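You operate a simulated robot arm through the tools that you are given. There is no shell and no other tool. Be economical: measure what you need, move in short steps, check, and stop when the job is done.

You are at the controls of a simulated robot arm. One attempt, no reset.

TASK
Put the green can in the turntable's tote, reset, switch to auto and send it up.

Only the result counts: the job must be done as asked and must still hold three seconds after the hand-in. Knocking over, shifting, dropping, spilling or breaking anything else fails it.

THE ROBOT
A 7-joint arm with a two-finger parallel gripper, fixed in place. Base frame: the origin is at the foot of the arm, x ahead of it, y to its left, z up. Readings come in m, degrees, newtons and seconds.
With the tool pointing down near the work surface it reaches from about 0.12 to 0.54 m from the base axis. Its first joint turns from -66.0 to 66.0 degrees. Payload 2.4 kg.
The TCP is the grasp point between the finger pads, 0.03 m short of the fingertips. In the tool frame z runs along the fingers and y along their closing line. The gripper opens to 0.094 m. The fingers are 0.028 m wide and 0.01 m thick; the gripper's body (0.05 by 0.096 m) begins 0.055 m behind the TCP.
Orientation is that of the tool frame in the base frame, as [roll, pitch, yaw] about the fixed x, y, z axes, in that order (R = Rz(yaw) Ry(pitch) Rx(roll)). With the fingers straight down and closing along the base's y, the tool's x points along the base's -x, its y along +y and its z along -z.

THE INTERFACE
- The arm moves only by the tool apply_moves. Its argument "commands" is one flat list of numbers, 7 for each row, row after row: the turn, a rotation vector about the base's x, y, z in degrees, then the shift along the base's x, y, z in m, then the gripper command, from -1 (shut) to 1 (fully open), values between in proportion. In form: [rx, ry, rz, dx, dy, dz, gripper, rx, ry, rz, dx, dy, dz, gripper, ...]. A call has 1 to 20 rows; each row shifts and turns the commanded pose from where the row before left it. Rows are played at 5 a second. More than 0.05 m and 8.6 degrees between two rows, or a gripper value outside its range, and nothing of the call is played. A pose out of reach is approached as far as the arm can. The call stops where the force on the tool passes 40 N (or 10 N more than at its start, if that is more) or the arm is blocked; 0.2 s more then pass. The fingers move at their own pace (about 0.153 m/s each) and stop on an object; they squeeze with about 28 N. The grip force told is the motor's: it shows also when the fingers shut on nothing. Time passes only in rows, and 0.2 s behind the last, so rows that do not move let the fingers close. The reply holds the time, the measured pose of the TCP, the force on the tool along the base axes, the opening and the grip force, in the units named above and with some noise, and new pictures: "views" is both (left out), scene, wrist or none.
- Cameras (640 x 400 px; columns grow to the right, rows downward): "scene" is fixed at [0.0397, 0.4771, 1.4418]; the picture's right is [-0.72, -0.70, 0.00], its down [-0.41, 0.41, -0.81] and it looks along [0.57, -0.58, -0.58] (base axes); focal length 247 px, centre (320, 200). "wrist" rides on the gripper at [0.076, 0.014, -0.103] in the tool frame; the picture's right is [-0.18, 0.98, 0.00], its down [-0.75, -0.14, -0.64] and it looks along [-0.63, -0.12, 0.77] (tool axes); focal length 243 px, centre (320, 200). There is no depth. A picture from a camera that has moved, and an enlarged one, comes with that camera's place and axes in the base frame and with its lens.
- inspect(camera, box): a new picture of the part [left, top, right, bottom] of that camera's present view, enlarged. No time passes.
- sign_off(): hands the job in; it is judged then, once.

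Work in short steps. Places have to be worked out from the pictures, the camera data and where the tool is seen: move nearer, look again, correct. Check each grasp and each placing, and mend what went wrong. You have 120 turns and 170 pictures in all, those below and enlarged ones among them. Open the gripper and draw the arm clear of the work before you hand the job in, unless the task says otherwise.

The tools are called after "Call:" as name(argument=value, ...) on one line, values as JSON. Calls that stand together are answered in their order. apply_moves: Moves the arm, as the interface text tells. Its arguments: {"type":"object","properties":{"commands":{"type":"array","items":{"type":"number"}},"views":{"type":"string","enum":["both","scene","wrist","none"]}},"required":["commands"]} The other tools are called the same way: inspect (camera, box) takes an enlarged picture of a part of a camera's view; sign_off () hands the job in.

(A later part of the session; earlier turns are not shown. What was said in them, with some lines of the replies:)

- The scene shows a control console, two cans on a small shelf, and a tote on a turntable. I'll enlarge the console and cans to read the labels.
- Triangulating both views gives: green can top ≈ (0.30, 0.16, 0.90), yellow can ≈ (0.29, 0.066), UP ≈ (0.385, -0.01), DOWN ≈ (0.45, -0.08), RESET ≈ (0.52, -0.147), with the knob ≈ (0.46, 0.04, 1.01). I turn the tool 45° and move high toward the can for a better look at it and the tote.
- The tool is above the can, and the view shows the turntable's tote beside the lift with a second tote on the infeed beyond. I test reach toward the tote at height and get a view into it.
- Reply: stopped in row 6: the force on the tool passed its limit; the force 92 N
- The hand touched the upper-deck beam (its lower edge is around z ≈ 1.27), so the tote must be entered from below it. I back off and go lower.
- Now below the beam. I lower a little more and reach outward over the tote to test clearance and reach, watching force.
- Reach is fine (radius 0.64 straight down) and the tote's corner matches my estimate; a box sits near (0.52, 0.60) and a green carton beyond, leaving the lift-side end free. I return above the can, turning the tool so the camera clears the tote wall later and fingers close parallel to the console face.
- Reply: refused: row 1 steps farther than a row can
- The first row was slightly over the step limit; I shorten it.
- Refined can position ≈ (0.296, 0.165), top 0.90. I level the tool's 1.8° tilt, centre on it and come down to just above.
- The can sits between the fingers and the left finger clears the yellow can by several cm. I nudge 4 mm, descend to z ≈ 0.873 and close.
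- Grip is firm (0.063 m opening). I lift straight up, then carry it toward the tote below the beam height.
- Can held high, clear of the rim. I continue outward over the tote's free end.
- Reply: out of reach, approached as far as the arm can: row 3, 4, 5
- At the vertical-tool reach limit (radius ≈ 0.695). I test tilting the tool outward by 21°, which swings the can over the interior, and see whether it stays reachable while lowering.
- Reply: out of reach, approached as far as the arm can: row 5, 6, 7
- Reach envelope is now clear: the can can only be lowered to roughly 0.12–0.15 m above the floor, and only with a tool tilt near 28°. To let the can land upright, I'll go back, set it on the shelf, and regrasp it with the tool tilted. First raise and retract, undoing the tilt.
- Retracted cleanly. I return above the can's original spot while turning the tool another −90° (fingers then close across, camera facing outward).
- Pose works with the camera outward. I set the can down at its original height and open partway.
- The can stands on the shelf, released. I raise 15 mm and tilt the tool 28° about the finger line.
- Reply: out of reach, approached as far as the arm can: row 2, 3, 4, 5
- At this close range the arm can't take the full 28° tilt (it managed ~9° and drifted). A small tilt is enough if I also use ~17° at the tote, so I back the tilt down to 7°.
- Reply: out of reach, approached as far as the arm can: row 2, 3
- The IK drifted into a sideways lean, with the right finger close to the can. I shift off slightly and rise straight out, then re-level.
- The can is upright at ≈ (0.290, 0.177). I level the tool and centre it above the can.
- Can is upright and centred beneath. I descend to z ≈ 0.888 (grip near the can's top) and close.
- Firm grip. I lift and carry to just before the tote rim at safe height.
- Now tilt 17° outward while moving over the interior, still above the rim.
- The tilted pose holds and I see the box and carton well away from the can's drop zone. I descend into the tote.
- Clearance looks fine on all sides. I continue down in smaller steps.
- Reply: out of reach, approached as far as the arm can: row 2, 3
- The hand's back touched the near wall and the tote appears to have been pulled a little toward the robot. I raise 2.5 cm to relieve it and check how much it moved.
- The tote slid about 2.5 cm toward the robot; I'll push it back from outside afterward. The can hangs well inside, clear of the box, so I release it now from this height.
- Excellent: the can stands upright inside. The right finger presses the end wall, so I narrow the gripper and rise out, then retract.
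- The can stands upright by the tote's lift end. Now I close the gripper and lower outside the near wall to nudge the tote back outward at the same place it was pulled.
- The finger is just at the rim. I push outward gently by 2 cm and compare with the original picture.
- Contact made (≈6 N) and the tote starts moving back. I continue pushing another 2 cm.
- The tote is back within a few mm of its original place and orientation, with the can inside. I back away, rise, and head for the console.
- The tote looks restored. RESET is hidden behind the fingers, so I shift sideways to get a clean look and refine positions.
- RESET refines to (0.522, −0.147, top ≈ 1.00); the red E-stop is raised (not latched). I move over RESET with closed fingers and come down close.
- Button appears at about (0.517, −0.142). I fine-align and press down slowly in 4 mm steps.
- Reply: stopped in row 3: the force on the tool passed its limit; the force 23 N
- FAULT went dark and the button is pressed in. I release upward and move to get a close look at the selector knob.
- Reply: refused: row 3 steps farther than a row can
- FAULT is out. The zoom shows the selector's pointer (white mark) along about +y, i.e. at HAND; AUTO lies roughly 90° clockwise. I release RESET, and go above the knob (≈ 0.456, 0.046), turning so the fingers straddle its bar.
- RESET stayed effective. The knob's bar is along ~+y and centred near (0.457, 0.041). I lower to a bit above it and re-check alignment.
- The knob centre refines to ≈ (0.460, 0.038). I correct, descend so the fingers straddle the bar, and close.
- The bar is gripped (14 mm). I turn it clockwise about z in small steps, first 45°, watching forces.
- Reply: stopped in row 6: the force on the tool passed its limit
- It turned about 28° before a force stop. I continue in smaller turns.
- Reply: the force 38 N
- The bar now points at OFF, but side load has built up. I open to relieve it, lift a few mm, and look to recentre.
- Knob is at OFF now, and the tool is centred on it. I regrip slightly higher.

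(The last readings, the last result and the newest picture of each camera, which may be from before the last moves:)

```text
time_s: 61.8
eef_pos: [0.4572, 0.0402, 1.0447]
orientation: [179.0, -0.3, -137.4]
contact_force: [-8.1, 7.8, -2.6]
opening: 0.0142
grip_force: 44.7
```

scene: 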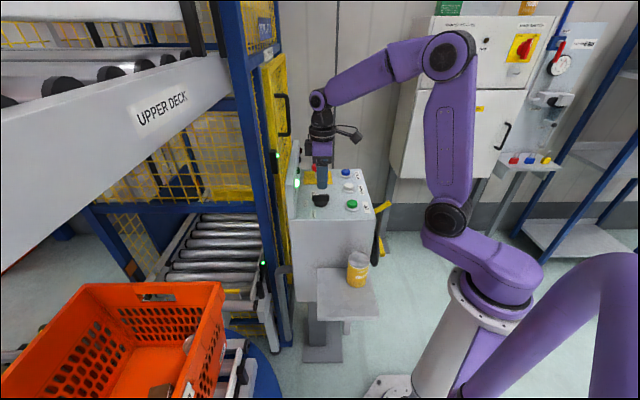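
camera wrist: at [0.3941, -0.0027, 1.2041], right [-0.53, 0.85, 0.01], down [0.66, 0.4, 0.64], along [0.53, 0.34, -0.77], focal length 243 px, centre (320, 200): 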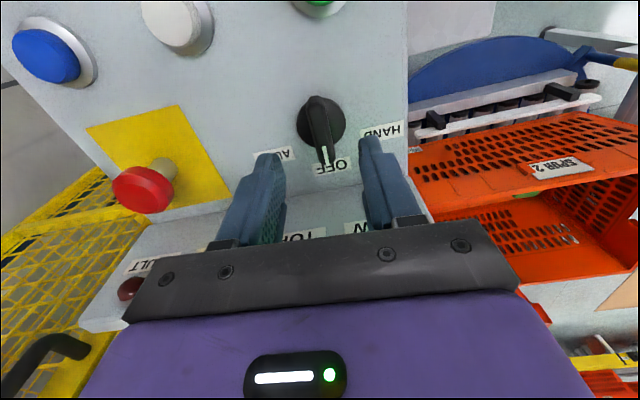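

Small side load; I shift 1.5 mm toward it and turn the remaining 45° toward AUTO.

Call:
apply_moves(commands=[0, 0, 0, -0.0015, 0.0015, 0, -1, 0, 0, -5, 0, 0, 0, -1, 0, 0, -5, 0, 0, 0, -1, 0, 0, -5, 0, 0, 0, -1, 0, 0, -5, 0, 0, 0, -1, 0, 0, -5, 0, 0, 0, -1, 0, 0, -5, 0, 0, 0, -1, 0, 0, -5, 0, 0, 0, -1, 0, 0, -5, 0, 0, 0, -1, 0, 0, -5, 0, 0, 0, -1, 0, 0, 0, 0, 0, 0, -1], views="wrist")

Call:
inspect(camera="scene", box=[270, 130, 400, 230])

```text
time_s: 63.1
eef_pos: [0.4553, 0.0425, 1.044]
orientation: [179.1, -0.6, -159.8]
contact_force: [3.2, 3.1, -1.8]
opening: 0.014
grip_force: 45.7
stopped in row 6: the force on the tool passed its limit (the readings are from after the stop); the commanded pose is now the measured one
camera wrist: at [0.3814, 0.0268, 1.1477], right [-0.17, 0.99, 0.02], down [0.77, 0.12, 0.63], along [0.62, 0.12, -0.77], focal length 243 px, centre (320, 200)
```

wrist: 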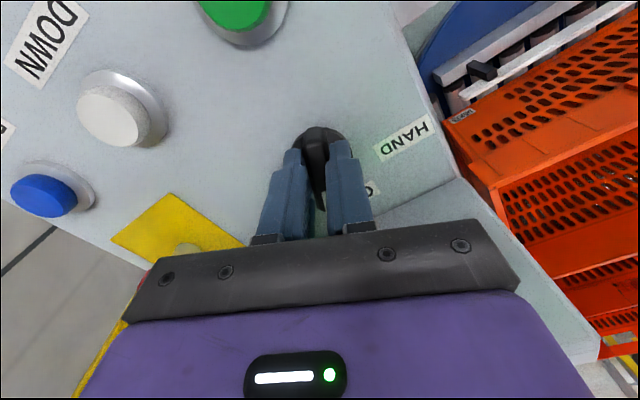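

```text
4.00 times, centred on (335, 180) of scene
camera zoom: at [0.0399, 0.4773, 1.4417], right [-0.72, -0.7, 0.0], down [-0.41, 0.41, -0.81], along [0.57, -0.58, -0.58], focal length 989 px, centre (260, 280)
```

zoom: 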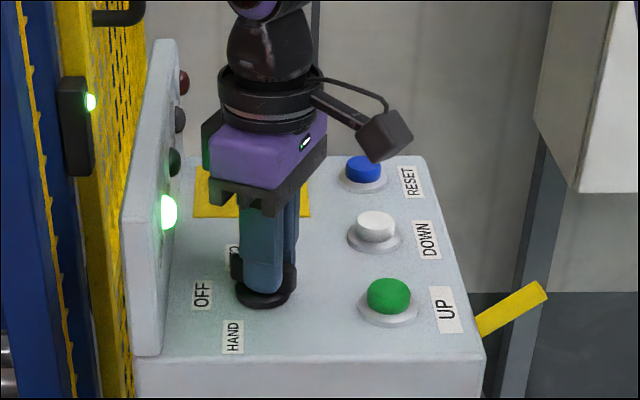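

Turned 22° more past OFF; continuing the remainder in small steps from the relaxed pose.

Call:
apply_moves(commands=[0, 0, -4, 0, 0, 0, -1, 0, 0, -4, 0, 0, 0, -1, 0, 0, -4, 0, 0, 0, -1, 0, 0, -4, 0, 0, 0, -1, 0, 0, -4, 0, 0, 0, -1, 0, 0, -3, 0, 0, 0, -1, 0, 0, 0, 0, 0, 0, -1], views="wrist")

Call:
inspect(camera="scene", box=[270, 130, 400, 230])

```text
time_s: 64.7
eef_pos: [0.4557, 0.0429, 1.0445]
orientation: [178.9, -0.6, 177.4]
contact_force: [-2.2, 25.5, -2.7]
opening: 0.0149
grip_force: 44.9
camera wrist: at [0.3811, 0.0587, 1.1478], right [0.23, 0.97, 0.02], down [0.75, -0.19, 0.63], along [0.62, -0.13, -0.78], focal length 243 px, centre (320, 200)
```

wrist: 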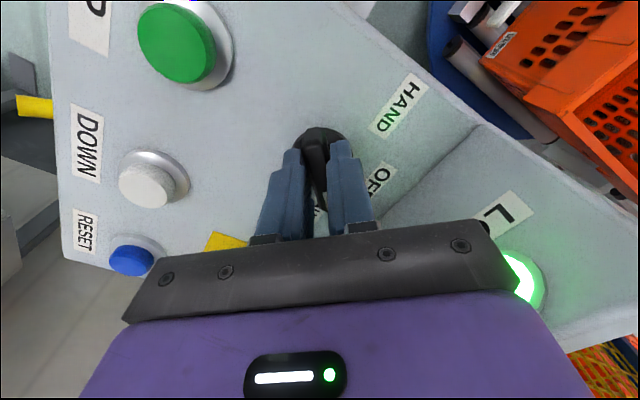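

```text
4.00 times, centred on (335, 180) of scene
camera zoom: at [0.0397, 0.4779, 1.4415], right [-0.72, -0.7, 0.0], down [-0.41, 0.41, -0.81], along [0.57, -0.58, -0.58], focal length 989 px, centre (260, 280)
```

zoom: 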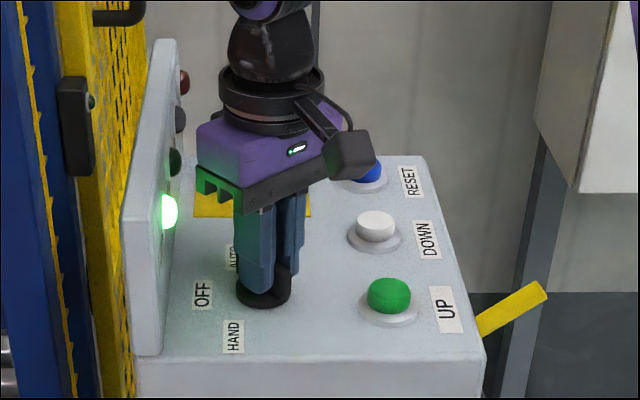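

The gate lamp, lit only in OFF, is dark again, and the bar is past 45° – at AUTO. I release and rise to verify.

Call:
apply_moves(commands=[0, 0, 0, 0, 0, 0, 0, 0, 0, 0, 0, 0, 0, 0, 0, 0, 0, 0, 0, 0.03, 0, 0, 0, 0, 0, 0, 0.04, 0, 0, 0, 0, -0.01, 0, 0.04, -1, 0, 0, 0, 0, 0, 0, -1])

Call:
inspect(camera="scene", box=[300, 170, 360, 220])

Call:
inspect(camera="scene", box=[220, 100, 400, 240])

```text
time_s: 66.1
eef_pos: [0.4451, 0.0425, 1.1529]
orientation: [178.9, -0.7, 177.1]
contact_force: [-0.1, -0.1, -0.2]
opening: 0.0
grip_force: 28.4
camera wrist: at [0.3712, 0.0575, 1.2562], right [0.23, 0.97, 0.02], down [0.75, -0.19, 0.63], along [0.62, -0.14, -0.78], focal length 243 px, centre (320, 200)
```

scene: 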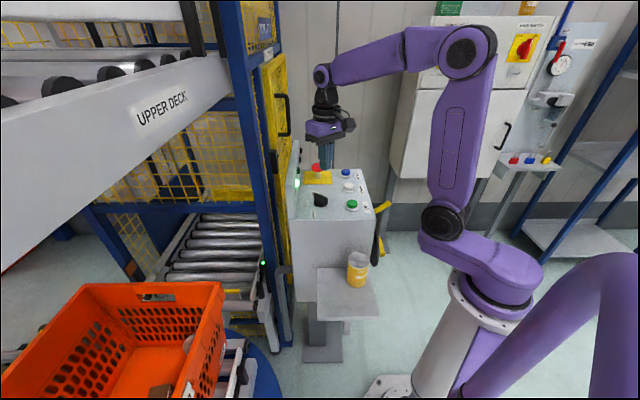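
wrist: 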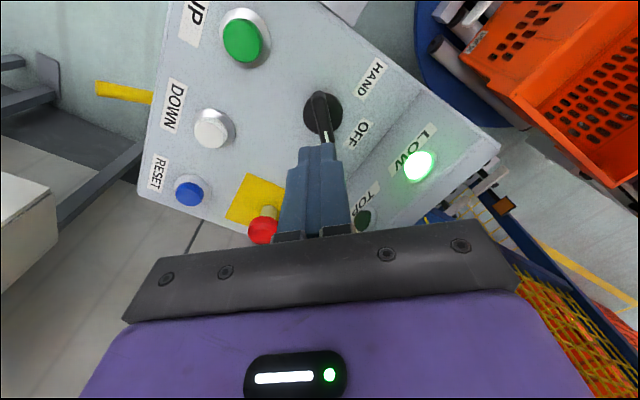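

```text
8.00 times, centred on (330, 195) of scene
camera zoom: at [0.0397, 0.4771, 1.4418], right [-0.72, -0.7, 0.0], down [-0.41, 0.41, -0.81], along [0.57, -0.58, -0.58], focal length 1978 px, centre (240, 240)
```

zoom: 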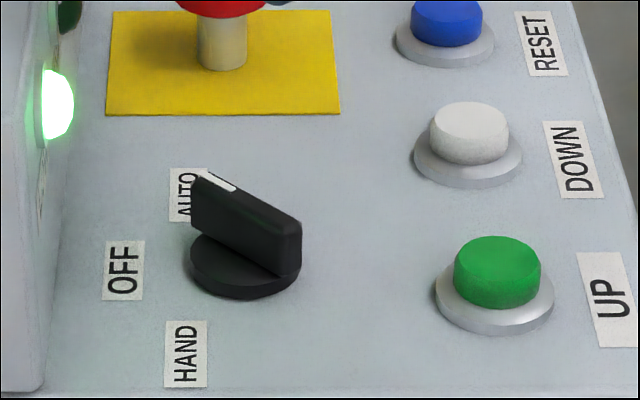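

```text
2.86 times, centred on (310, 170) of scene
camera zoom: at [0.0397, 0.4771, 1.4418], right [-0.72, -0.7, 0.0], down [-0.41, 0.41, -0.81], along [0.57, -0.58, -0.58], focal length 707 px, centre (349, 286)
```

zoom: 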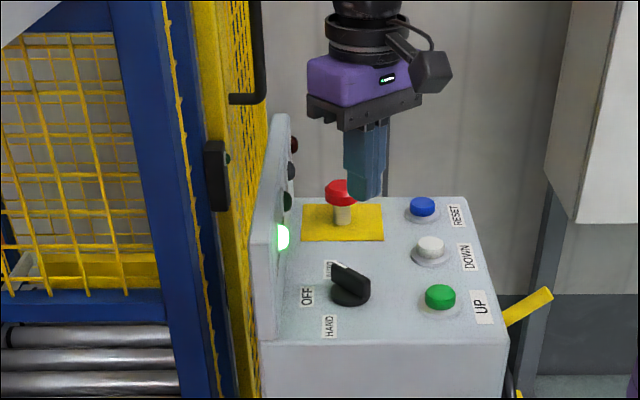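

Selector is at AUTO, FAULT still off. Next, move over UP at (0.382, −0.008) and check alignment.

Call:
apply_moves(commands=[0, 0, 0, -0.032, -0.025, 0, -1, 0, 0, 0, -0.032, -0.025, 0, -1, 0, 0, 0, 0, 0, -0.04, -1, 0, 0, 0, 0, 0, -0.04, -1, 0, 0, 0, 0, 0, 0, -1], views="wrist")

Call:
inspect(camera="scene", box=[270, 130, 400, 230])

```text
time_s: 67.3
eef_pos: [0.3807, -0.01, 1.0723]
orientation: [178.9, -0.5, 177.1]
contact_force: [0.3, 0.7, -0.1]
opening: 0.0
grip_force: 28.2
camera wrist: at [0.3053, 0.0058, 1.1759], right [0.23, 0.97, 0.02], down [0.75, -0.19, 0.63], along [0.62, -0.14, -0.77], focal length 243 px, centre (320, 200)
```

wrist: 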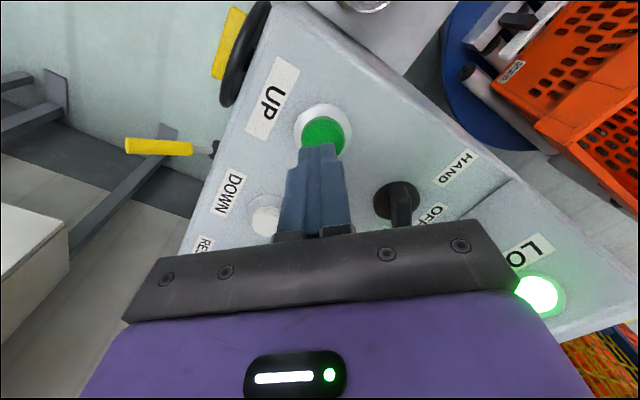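

```text
4.00 times, centred on (335, 180) of scene
camera zoom: at [0.0397, 0.4771, 1.4418], right [-0.72, -0.7, 0.0], down [-0.41, 0.41, -0.81], along [0.57, -0.58, -0.58], focal length 989 px, centre (260, 280)
```

zoom: 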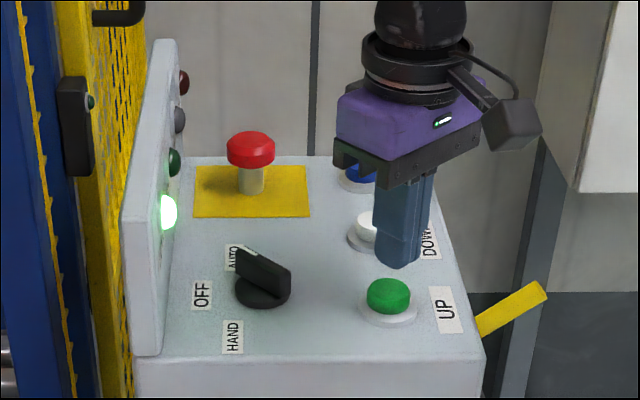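

Aligned with UP within 4 mm; I correct and press down gently.

Call:
apply_moves(commands=[0, 0, 0, -0.003, 0.002, -0.015, -1, 0, 0, 0, 0, 0, -0.008, -1, 0, 0, 0, 0, 0, -0.004, -1, 0, 0, 0, 0, 0, -0.003, -1, 0, 0, 0, 0, 0, -0.003, -1, 0, 0, 0, 0, 0, -0.003, -1])

Call:
inspect(camera="scene", box=[270, 130, 400, 230])

```text
time_s: 68.7
eef_pos: [0.3784, -0.0068, 1.0418]
orientation: [179.0, -0.5, 177.1]
contact_force: [-11.4, 0.4, 28.0]
opening: 0.0
grip_force: 28.3
stopped in row 6: the force on the tool passed its limit (the readings are from after the stop); the commanded pose is now the measured one
camera wrist: at [0.3041, 0.0088, 1.1449], right [0.23, 0.97, 0.02], down [0.75, -0.19, 0.63], along [0.62, -0.14, -0.77], focal length 243 px, centre (320, 200)
```

scene: 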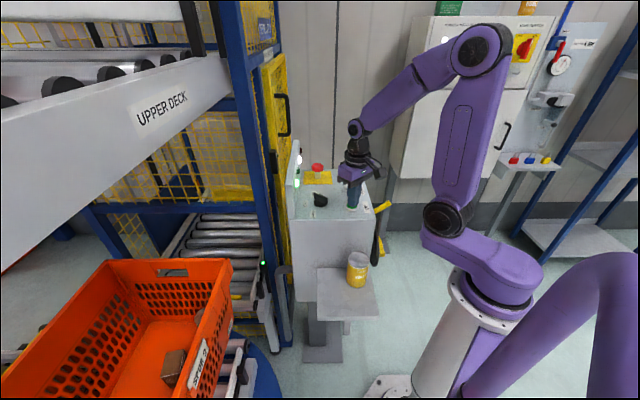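
wrist: 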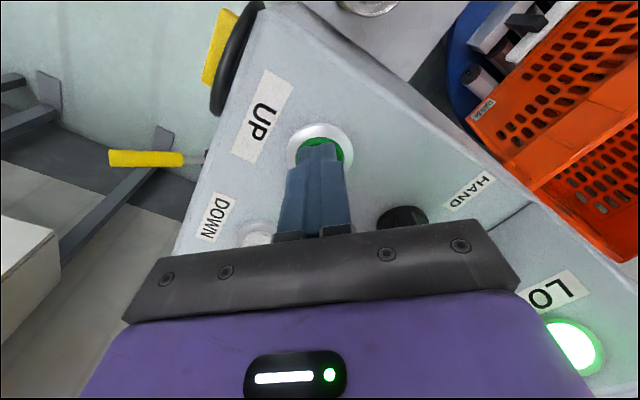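

```text
4.00 times, centred on (335, 180) of scene
camera zoom: at [0.0391, 0.4772, 1.4418], right [-0.72, -0.7, 0.0], down [-0.4, 0.41, -0.81], along [0.57, -0.58, -0.58], focal length 989 px, centre (260, 280)
```

zoom: 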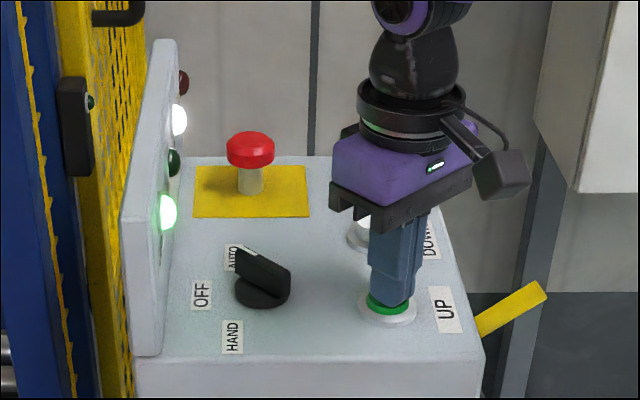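

RUN lamp is on and the tote is moving into the lift. I release the button and draw the arm up and back clear of the work.

Call:
apply_moves(commands=[0, 0, 0, 0, 0, 0.03, -1, 0, 0, 0, 0, 0, 0.045, -1, 0, 0, 0, -0.01, 0, 0.045, 0, 0, 0, 0, -0.01, 0, 0.045, 1, 0, 0, 0, -0.01, 0, 0.045, 1, 0, 0, 0, 0, 0, 0.04, 1, 0, 0, 0, 0, 0, 0, 1], views="scene")

```text
time_s: 70.3
eef_pos: [0.3483, -0.0061, 1.2925]
orientation: [178.9, -0.5, 177.1]
contact_force: [-0.1, 0.2, -0.7]
opening: 0.0938
grip_force: 0.0
```

scene: 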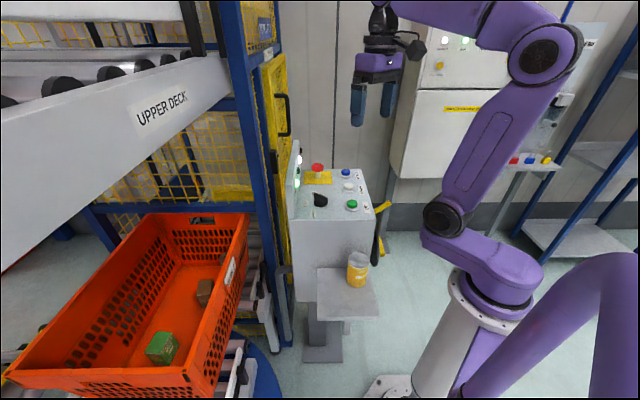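

The tote rolls into the lift. I wait with the arm still and watch.

Call:
apply_moves(commands=[0, 0, 0, 0, 0, 0, 1, 0, 0, 0, 0, 0, 0, 1, 0, 0, 0, 0, 0, 0, 1, 0, 0, 0, 0, 0, 0, 1, 0, 0, 0, 0, 0, 0, 1, 0, 0, 0, 0, 0, 0, 1, 0, 0, 0, 0, 0, 0, 1, 0, 0, 0, 0, 0, 0, 1, 0, 0, 0, 0, 0, 0, 1, 0, 0, 0, 0, 0, 0, 1], views="scene")

Call:
inspect(camera="scene", box=[80, 130, 320, 370])

```text
time_s: 72.5
eef_pos: [0.3502, -0.0069, 1.2916]
orientation: [178.9, -0.6, 177.1]
contact_force: [0.3, 0.8, -0.4]
opening: 0.0938
grip_force: 0.1
```

scene: 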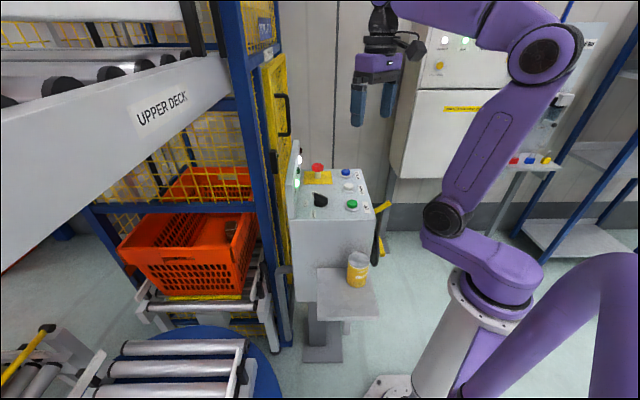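

```text
1.67 times, centred on (200, 250) of scene
camera zoom: at [0.0397, 0.4771, 1.4418], right [-0.72, -0.7, 0.0], down [-0.41, 0.41, -0.81], along [0.57, -0.58, -0.58], focal length 412 px, centre (520, 117)
```

zoom: 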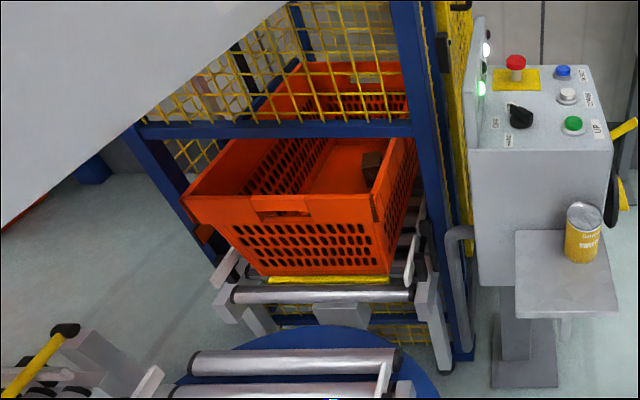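

The tote is inside the lift, slotted between the guides. I keep waiting for the lift to raise it.

Call:
apply_moves(commands=[0, 0, 0, 0, 0, 0, 1, 0, 0, 0, 0, 0, 0, 1, 0, 0, 0, 0, 0, 0, 1, 0, 0, 0, 0, 0, 0, 1, 0, 0, 0, 0, 0, 0, 1, 0, 0, 0, 0, 0, 0, 1, 0, 0, 0, 0, 0, 0, 1, 0, 0, 0, 0, 0, 0, 1, 0, 0, 0, 0, 0, 0, 1, 0, 0, 0, 0, 0, 0, 1, 0, 0, 0, 0, 0, 0, 1, 0, 0, 0, 0, 0, 0, 1, 0, 0, 0, 0, 0, 0, 1, 0, 0, 0, 0, 0, 0, 1, 0, 0, 0, 0, 0, 0, 1], views="scene")

Call:
inspect(camera="scene", box=[270, 130, 400, 230])

```text
time_s: 75.7
eef_pos: [0.3491, -0.0064, 1.2919]
orientation: [178.9, -0.5, 177.2]
contact_force: [0.2, -0.2, 1.3]
opening: 0.0943
grip_force: 0.0
```

scene: 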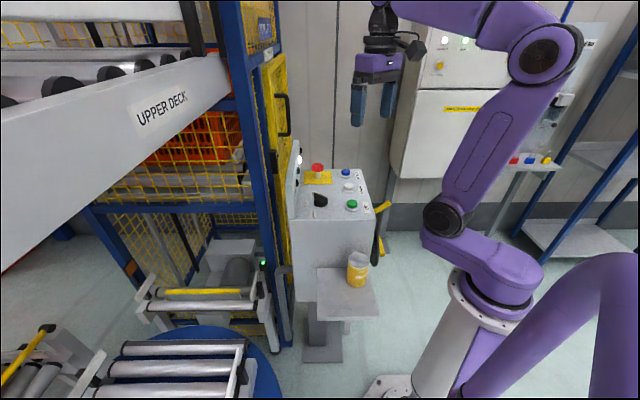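

```text
4.00 times, centred on (335, 180) of scene
camera zoom: at [0.0397, 0.4771, 1.4418], right [-0.72, -0.7, 0.0], down [-0.41, 0.41, -0.81], along [0.57, -0.58, -0.58], focal length 989 px, centre (260, 280)
```

zoom: 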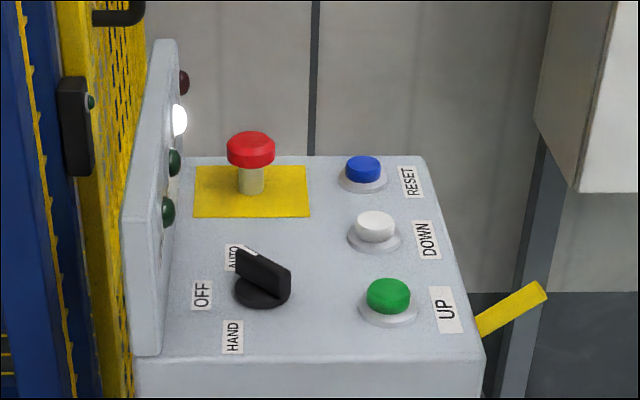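

The lift is rising with the tote, RUN still lit. I wait until it reaches the top.

Call:
apply_moves(commands=[0, 0, 0, 0, 0, 0, 1, 0, 0, 0, 0, 0, 0, 1, 0, 0, 0, 0, 0, 0, 1, 0, 0, 0, 0, 0, 0, 1, 0, 0, 0, 0, 0, 0, 1, 0, 0, 0, 0, 0, 0, 1, 0, 0, 0, 0, 0, 0, 1, 0, 0, 0, 0, 0, 0, 1, 0, 0, 0, 0, 0, 0, 1, 0, 0, 0, 0, 0, 0, 1, 0, 0, 0, 0, 0, 0, 1, 0, 0, 0, 0, 0, 0, 1, 0, 0, 0, 0, 0, 0, 1, 0, 0, 0, 0, 0, 0, 1, 0, 0, 0, 0, 0, 0, 1, 0, 0, 0, 0, 0, 0, 1, 0, 0, 0, 0, 0, 0, 1, 0, 0, 0, 0, 0, 0, 1, 0, 0, 0, 0, 0, 0, 1, 0, 0, 0, 0, 0, 0, 1], views="scene")

Call:
inspect(camera="scene", box=[270, 130, 400, 230])

```text
time_s: 79.9
eef_pos: [0.3501, -0.0057, 1.292]
orientation: [178.9, -0.5, 177.0]
contact_force: [0.5, -0.2, -0.1]
opening: 0.0943
grip_force: 0.1
```

scene: 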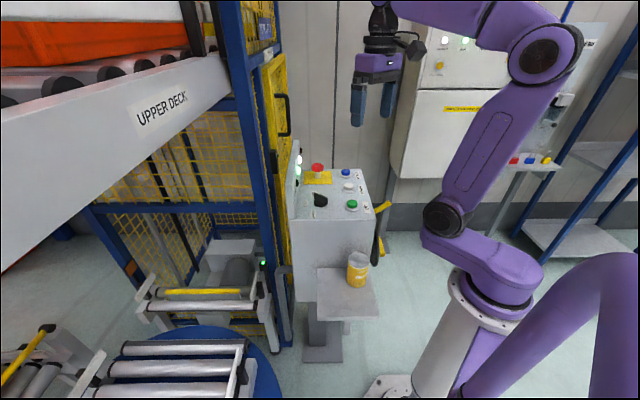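

```text
4.00 times, centred on (335, 180) of scene
camera zoom: at [0.0397, 0.4771, 1.4418], right [-0.72, -0.7, 0.0], down [-0.41, 0.41, -0.81], along [0.57, -0.58, -0.58], focal length 989 px, centre (260, 280)
```

zoom: 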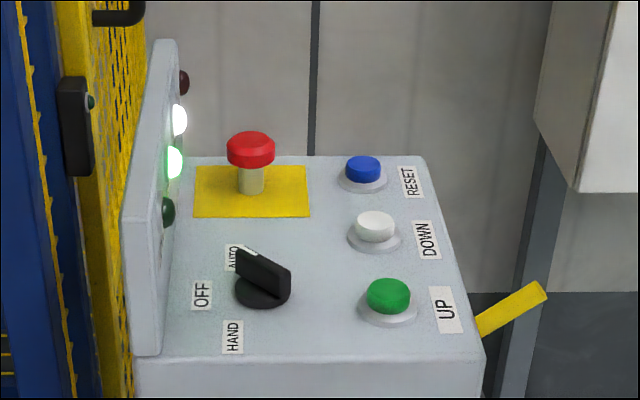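

TOP is lit and the tote is being discharged onto the upper deck. I wait for RUN to finish.

Call:
apply_moves(commands=[0, 0, 0, 0, 0, 0, 1, 0, 0, 0, 0, 0, 0, 1, 0, 0, 0, 0, 0, 0, 1, 0, 0, 0, 0, 0, 0, 1, 0, 0, 0, 0, 0, 0, 1, 0, 0, 0, 0, 0, 0, 1, 0, 0, 0, 0, 0, 0, 1, 0, 0, 0, 0, 0, 0, 1, 0, 0, 0, 0, 0, 0, 1, 0, 0, 0, 0, 0, 0, 1, 0, 0, 0, 0, 0, 0, 1, 0, 0, 0, 0, 0, 0, 1, 0, 0, 0, 0, 0, 0, 1, 0, 0, 0, 0, 0, 0, 1, 0, 0, 0, 0, 0, 0, 1, 0, 0, 0, 0, 0, 0, 1, 0, 0, 0, 0, 0, 0, 1, 0, 0, 0, 0, 0, 0, 1, 0, 0, 0, 0, 0, 0, 1, 0, 0, 0, 0, 0, 0, 1], views="scene")

Call:
inspect(camera="scene", box=[270, 130, 400, 230])

Call:
inspect(camera="scene", box=[0, 0, 290, 140])

```text
time_s: 84.1
eef_pos: [0.349, -0.0063, 1.291]
orientation: [178.9, -0.5, 177.2]
contact_force: [0.0, -0.2, 0.2]
opening: 0.0943
grip_force: 0.0
```

scene: 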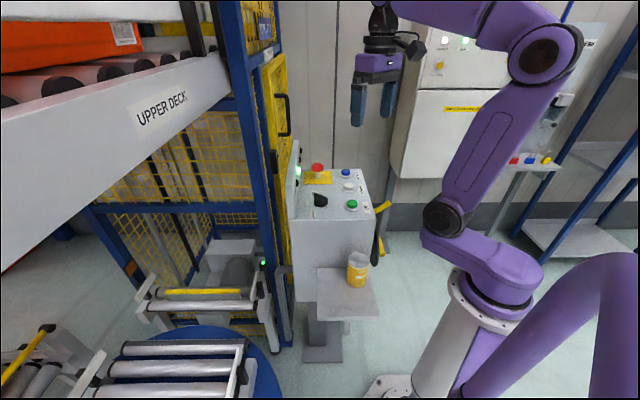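

```text
4.00 times, centred on (335, 180) of scene
camera zoom: at [0.0397, 0.4771, 1.4418], right [-0.72, -0.7, 0.0], down [-0.41, 0.41, -0.81], along [0.57, -0.58, -0.58], focal length 989 px, centre (260, 280)
```

zoom: 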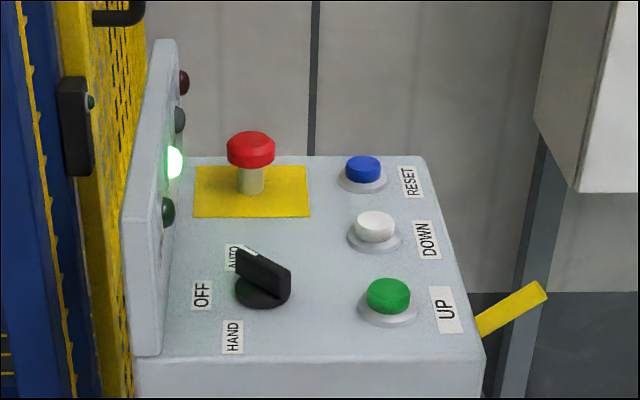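

```text
2.21 times, centred on (145, 70) of scene
camera zoom: at [0.0397, 0.4771, 1.4418], right [-0.72, -0.7, 0.0], down [-0.41, 0.41, -0.81], along [0.57, -0.58, -0.58], focal length 546 px, centre (706, 487)
```

zoom: 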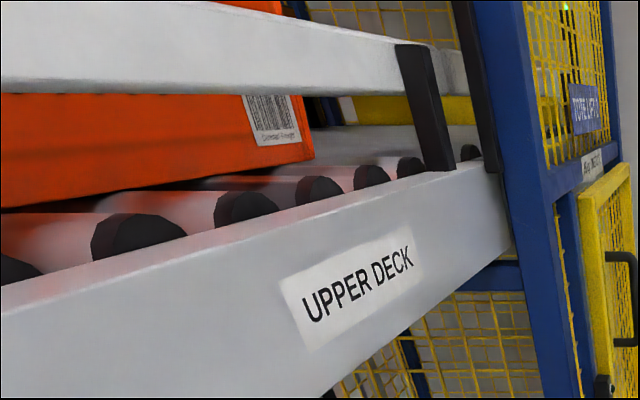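

RUN is off, TOP is lit with no fault, the tote rests on the upper deck, and the arm is clear with an open gripper. I hand the job in.

Call:
sign_off()

```text
The job is handed in.
```

The tote with the green can in it went up the lift and is resting on the upper deck: I pressed RESET, turned the selector to AUTO and pressed UP once. At hand-in the TOP lamp was lit, FAULT and RUN were off, and the arm was clear with the gripper open.

- **Can:** I could not reach the tote floor, so I dropped the can in from an estimated 0.1–0.15 m. It landed upright. I did not see it again once the tote was on the upper deck.
- **Tote:** while lowering the can, the hand pulled the tote about 2.5 cm toward the robot. I pushed it back to within about 1 cm of where it started before pressing UP.
- **Beam:** early on the hand bumped the upper-deck beam hard enough to trip the force stop. I saw no effect from it.
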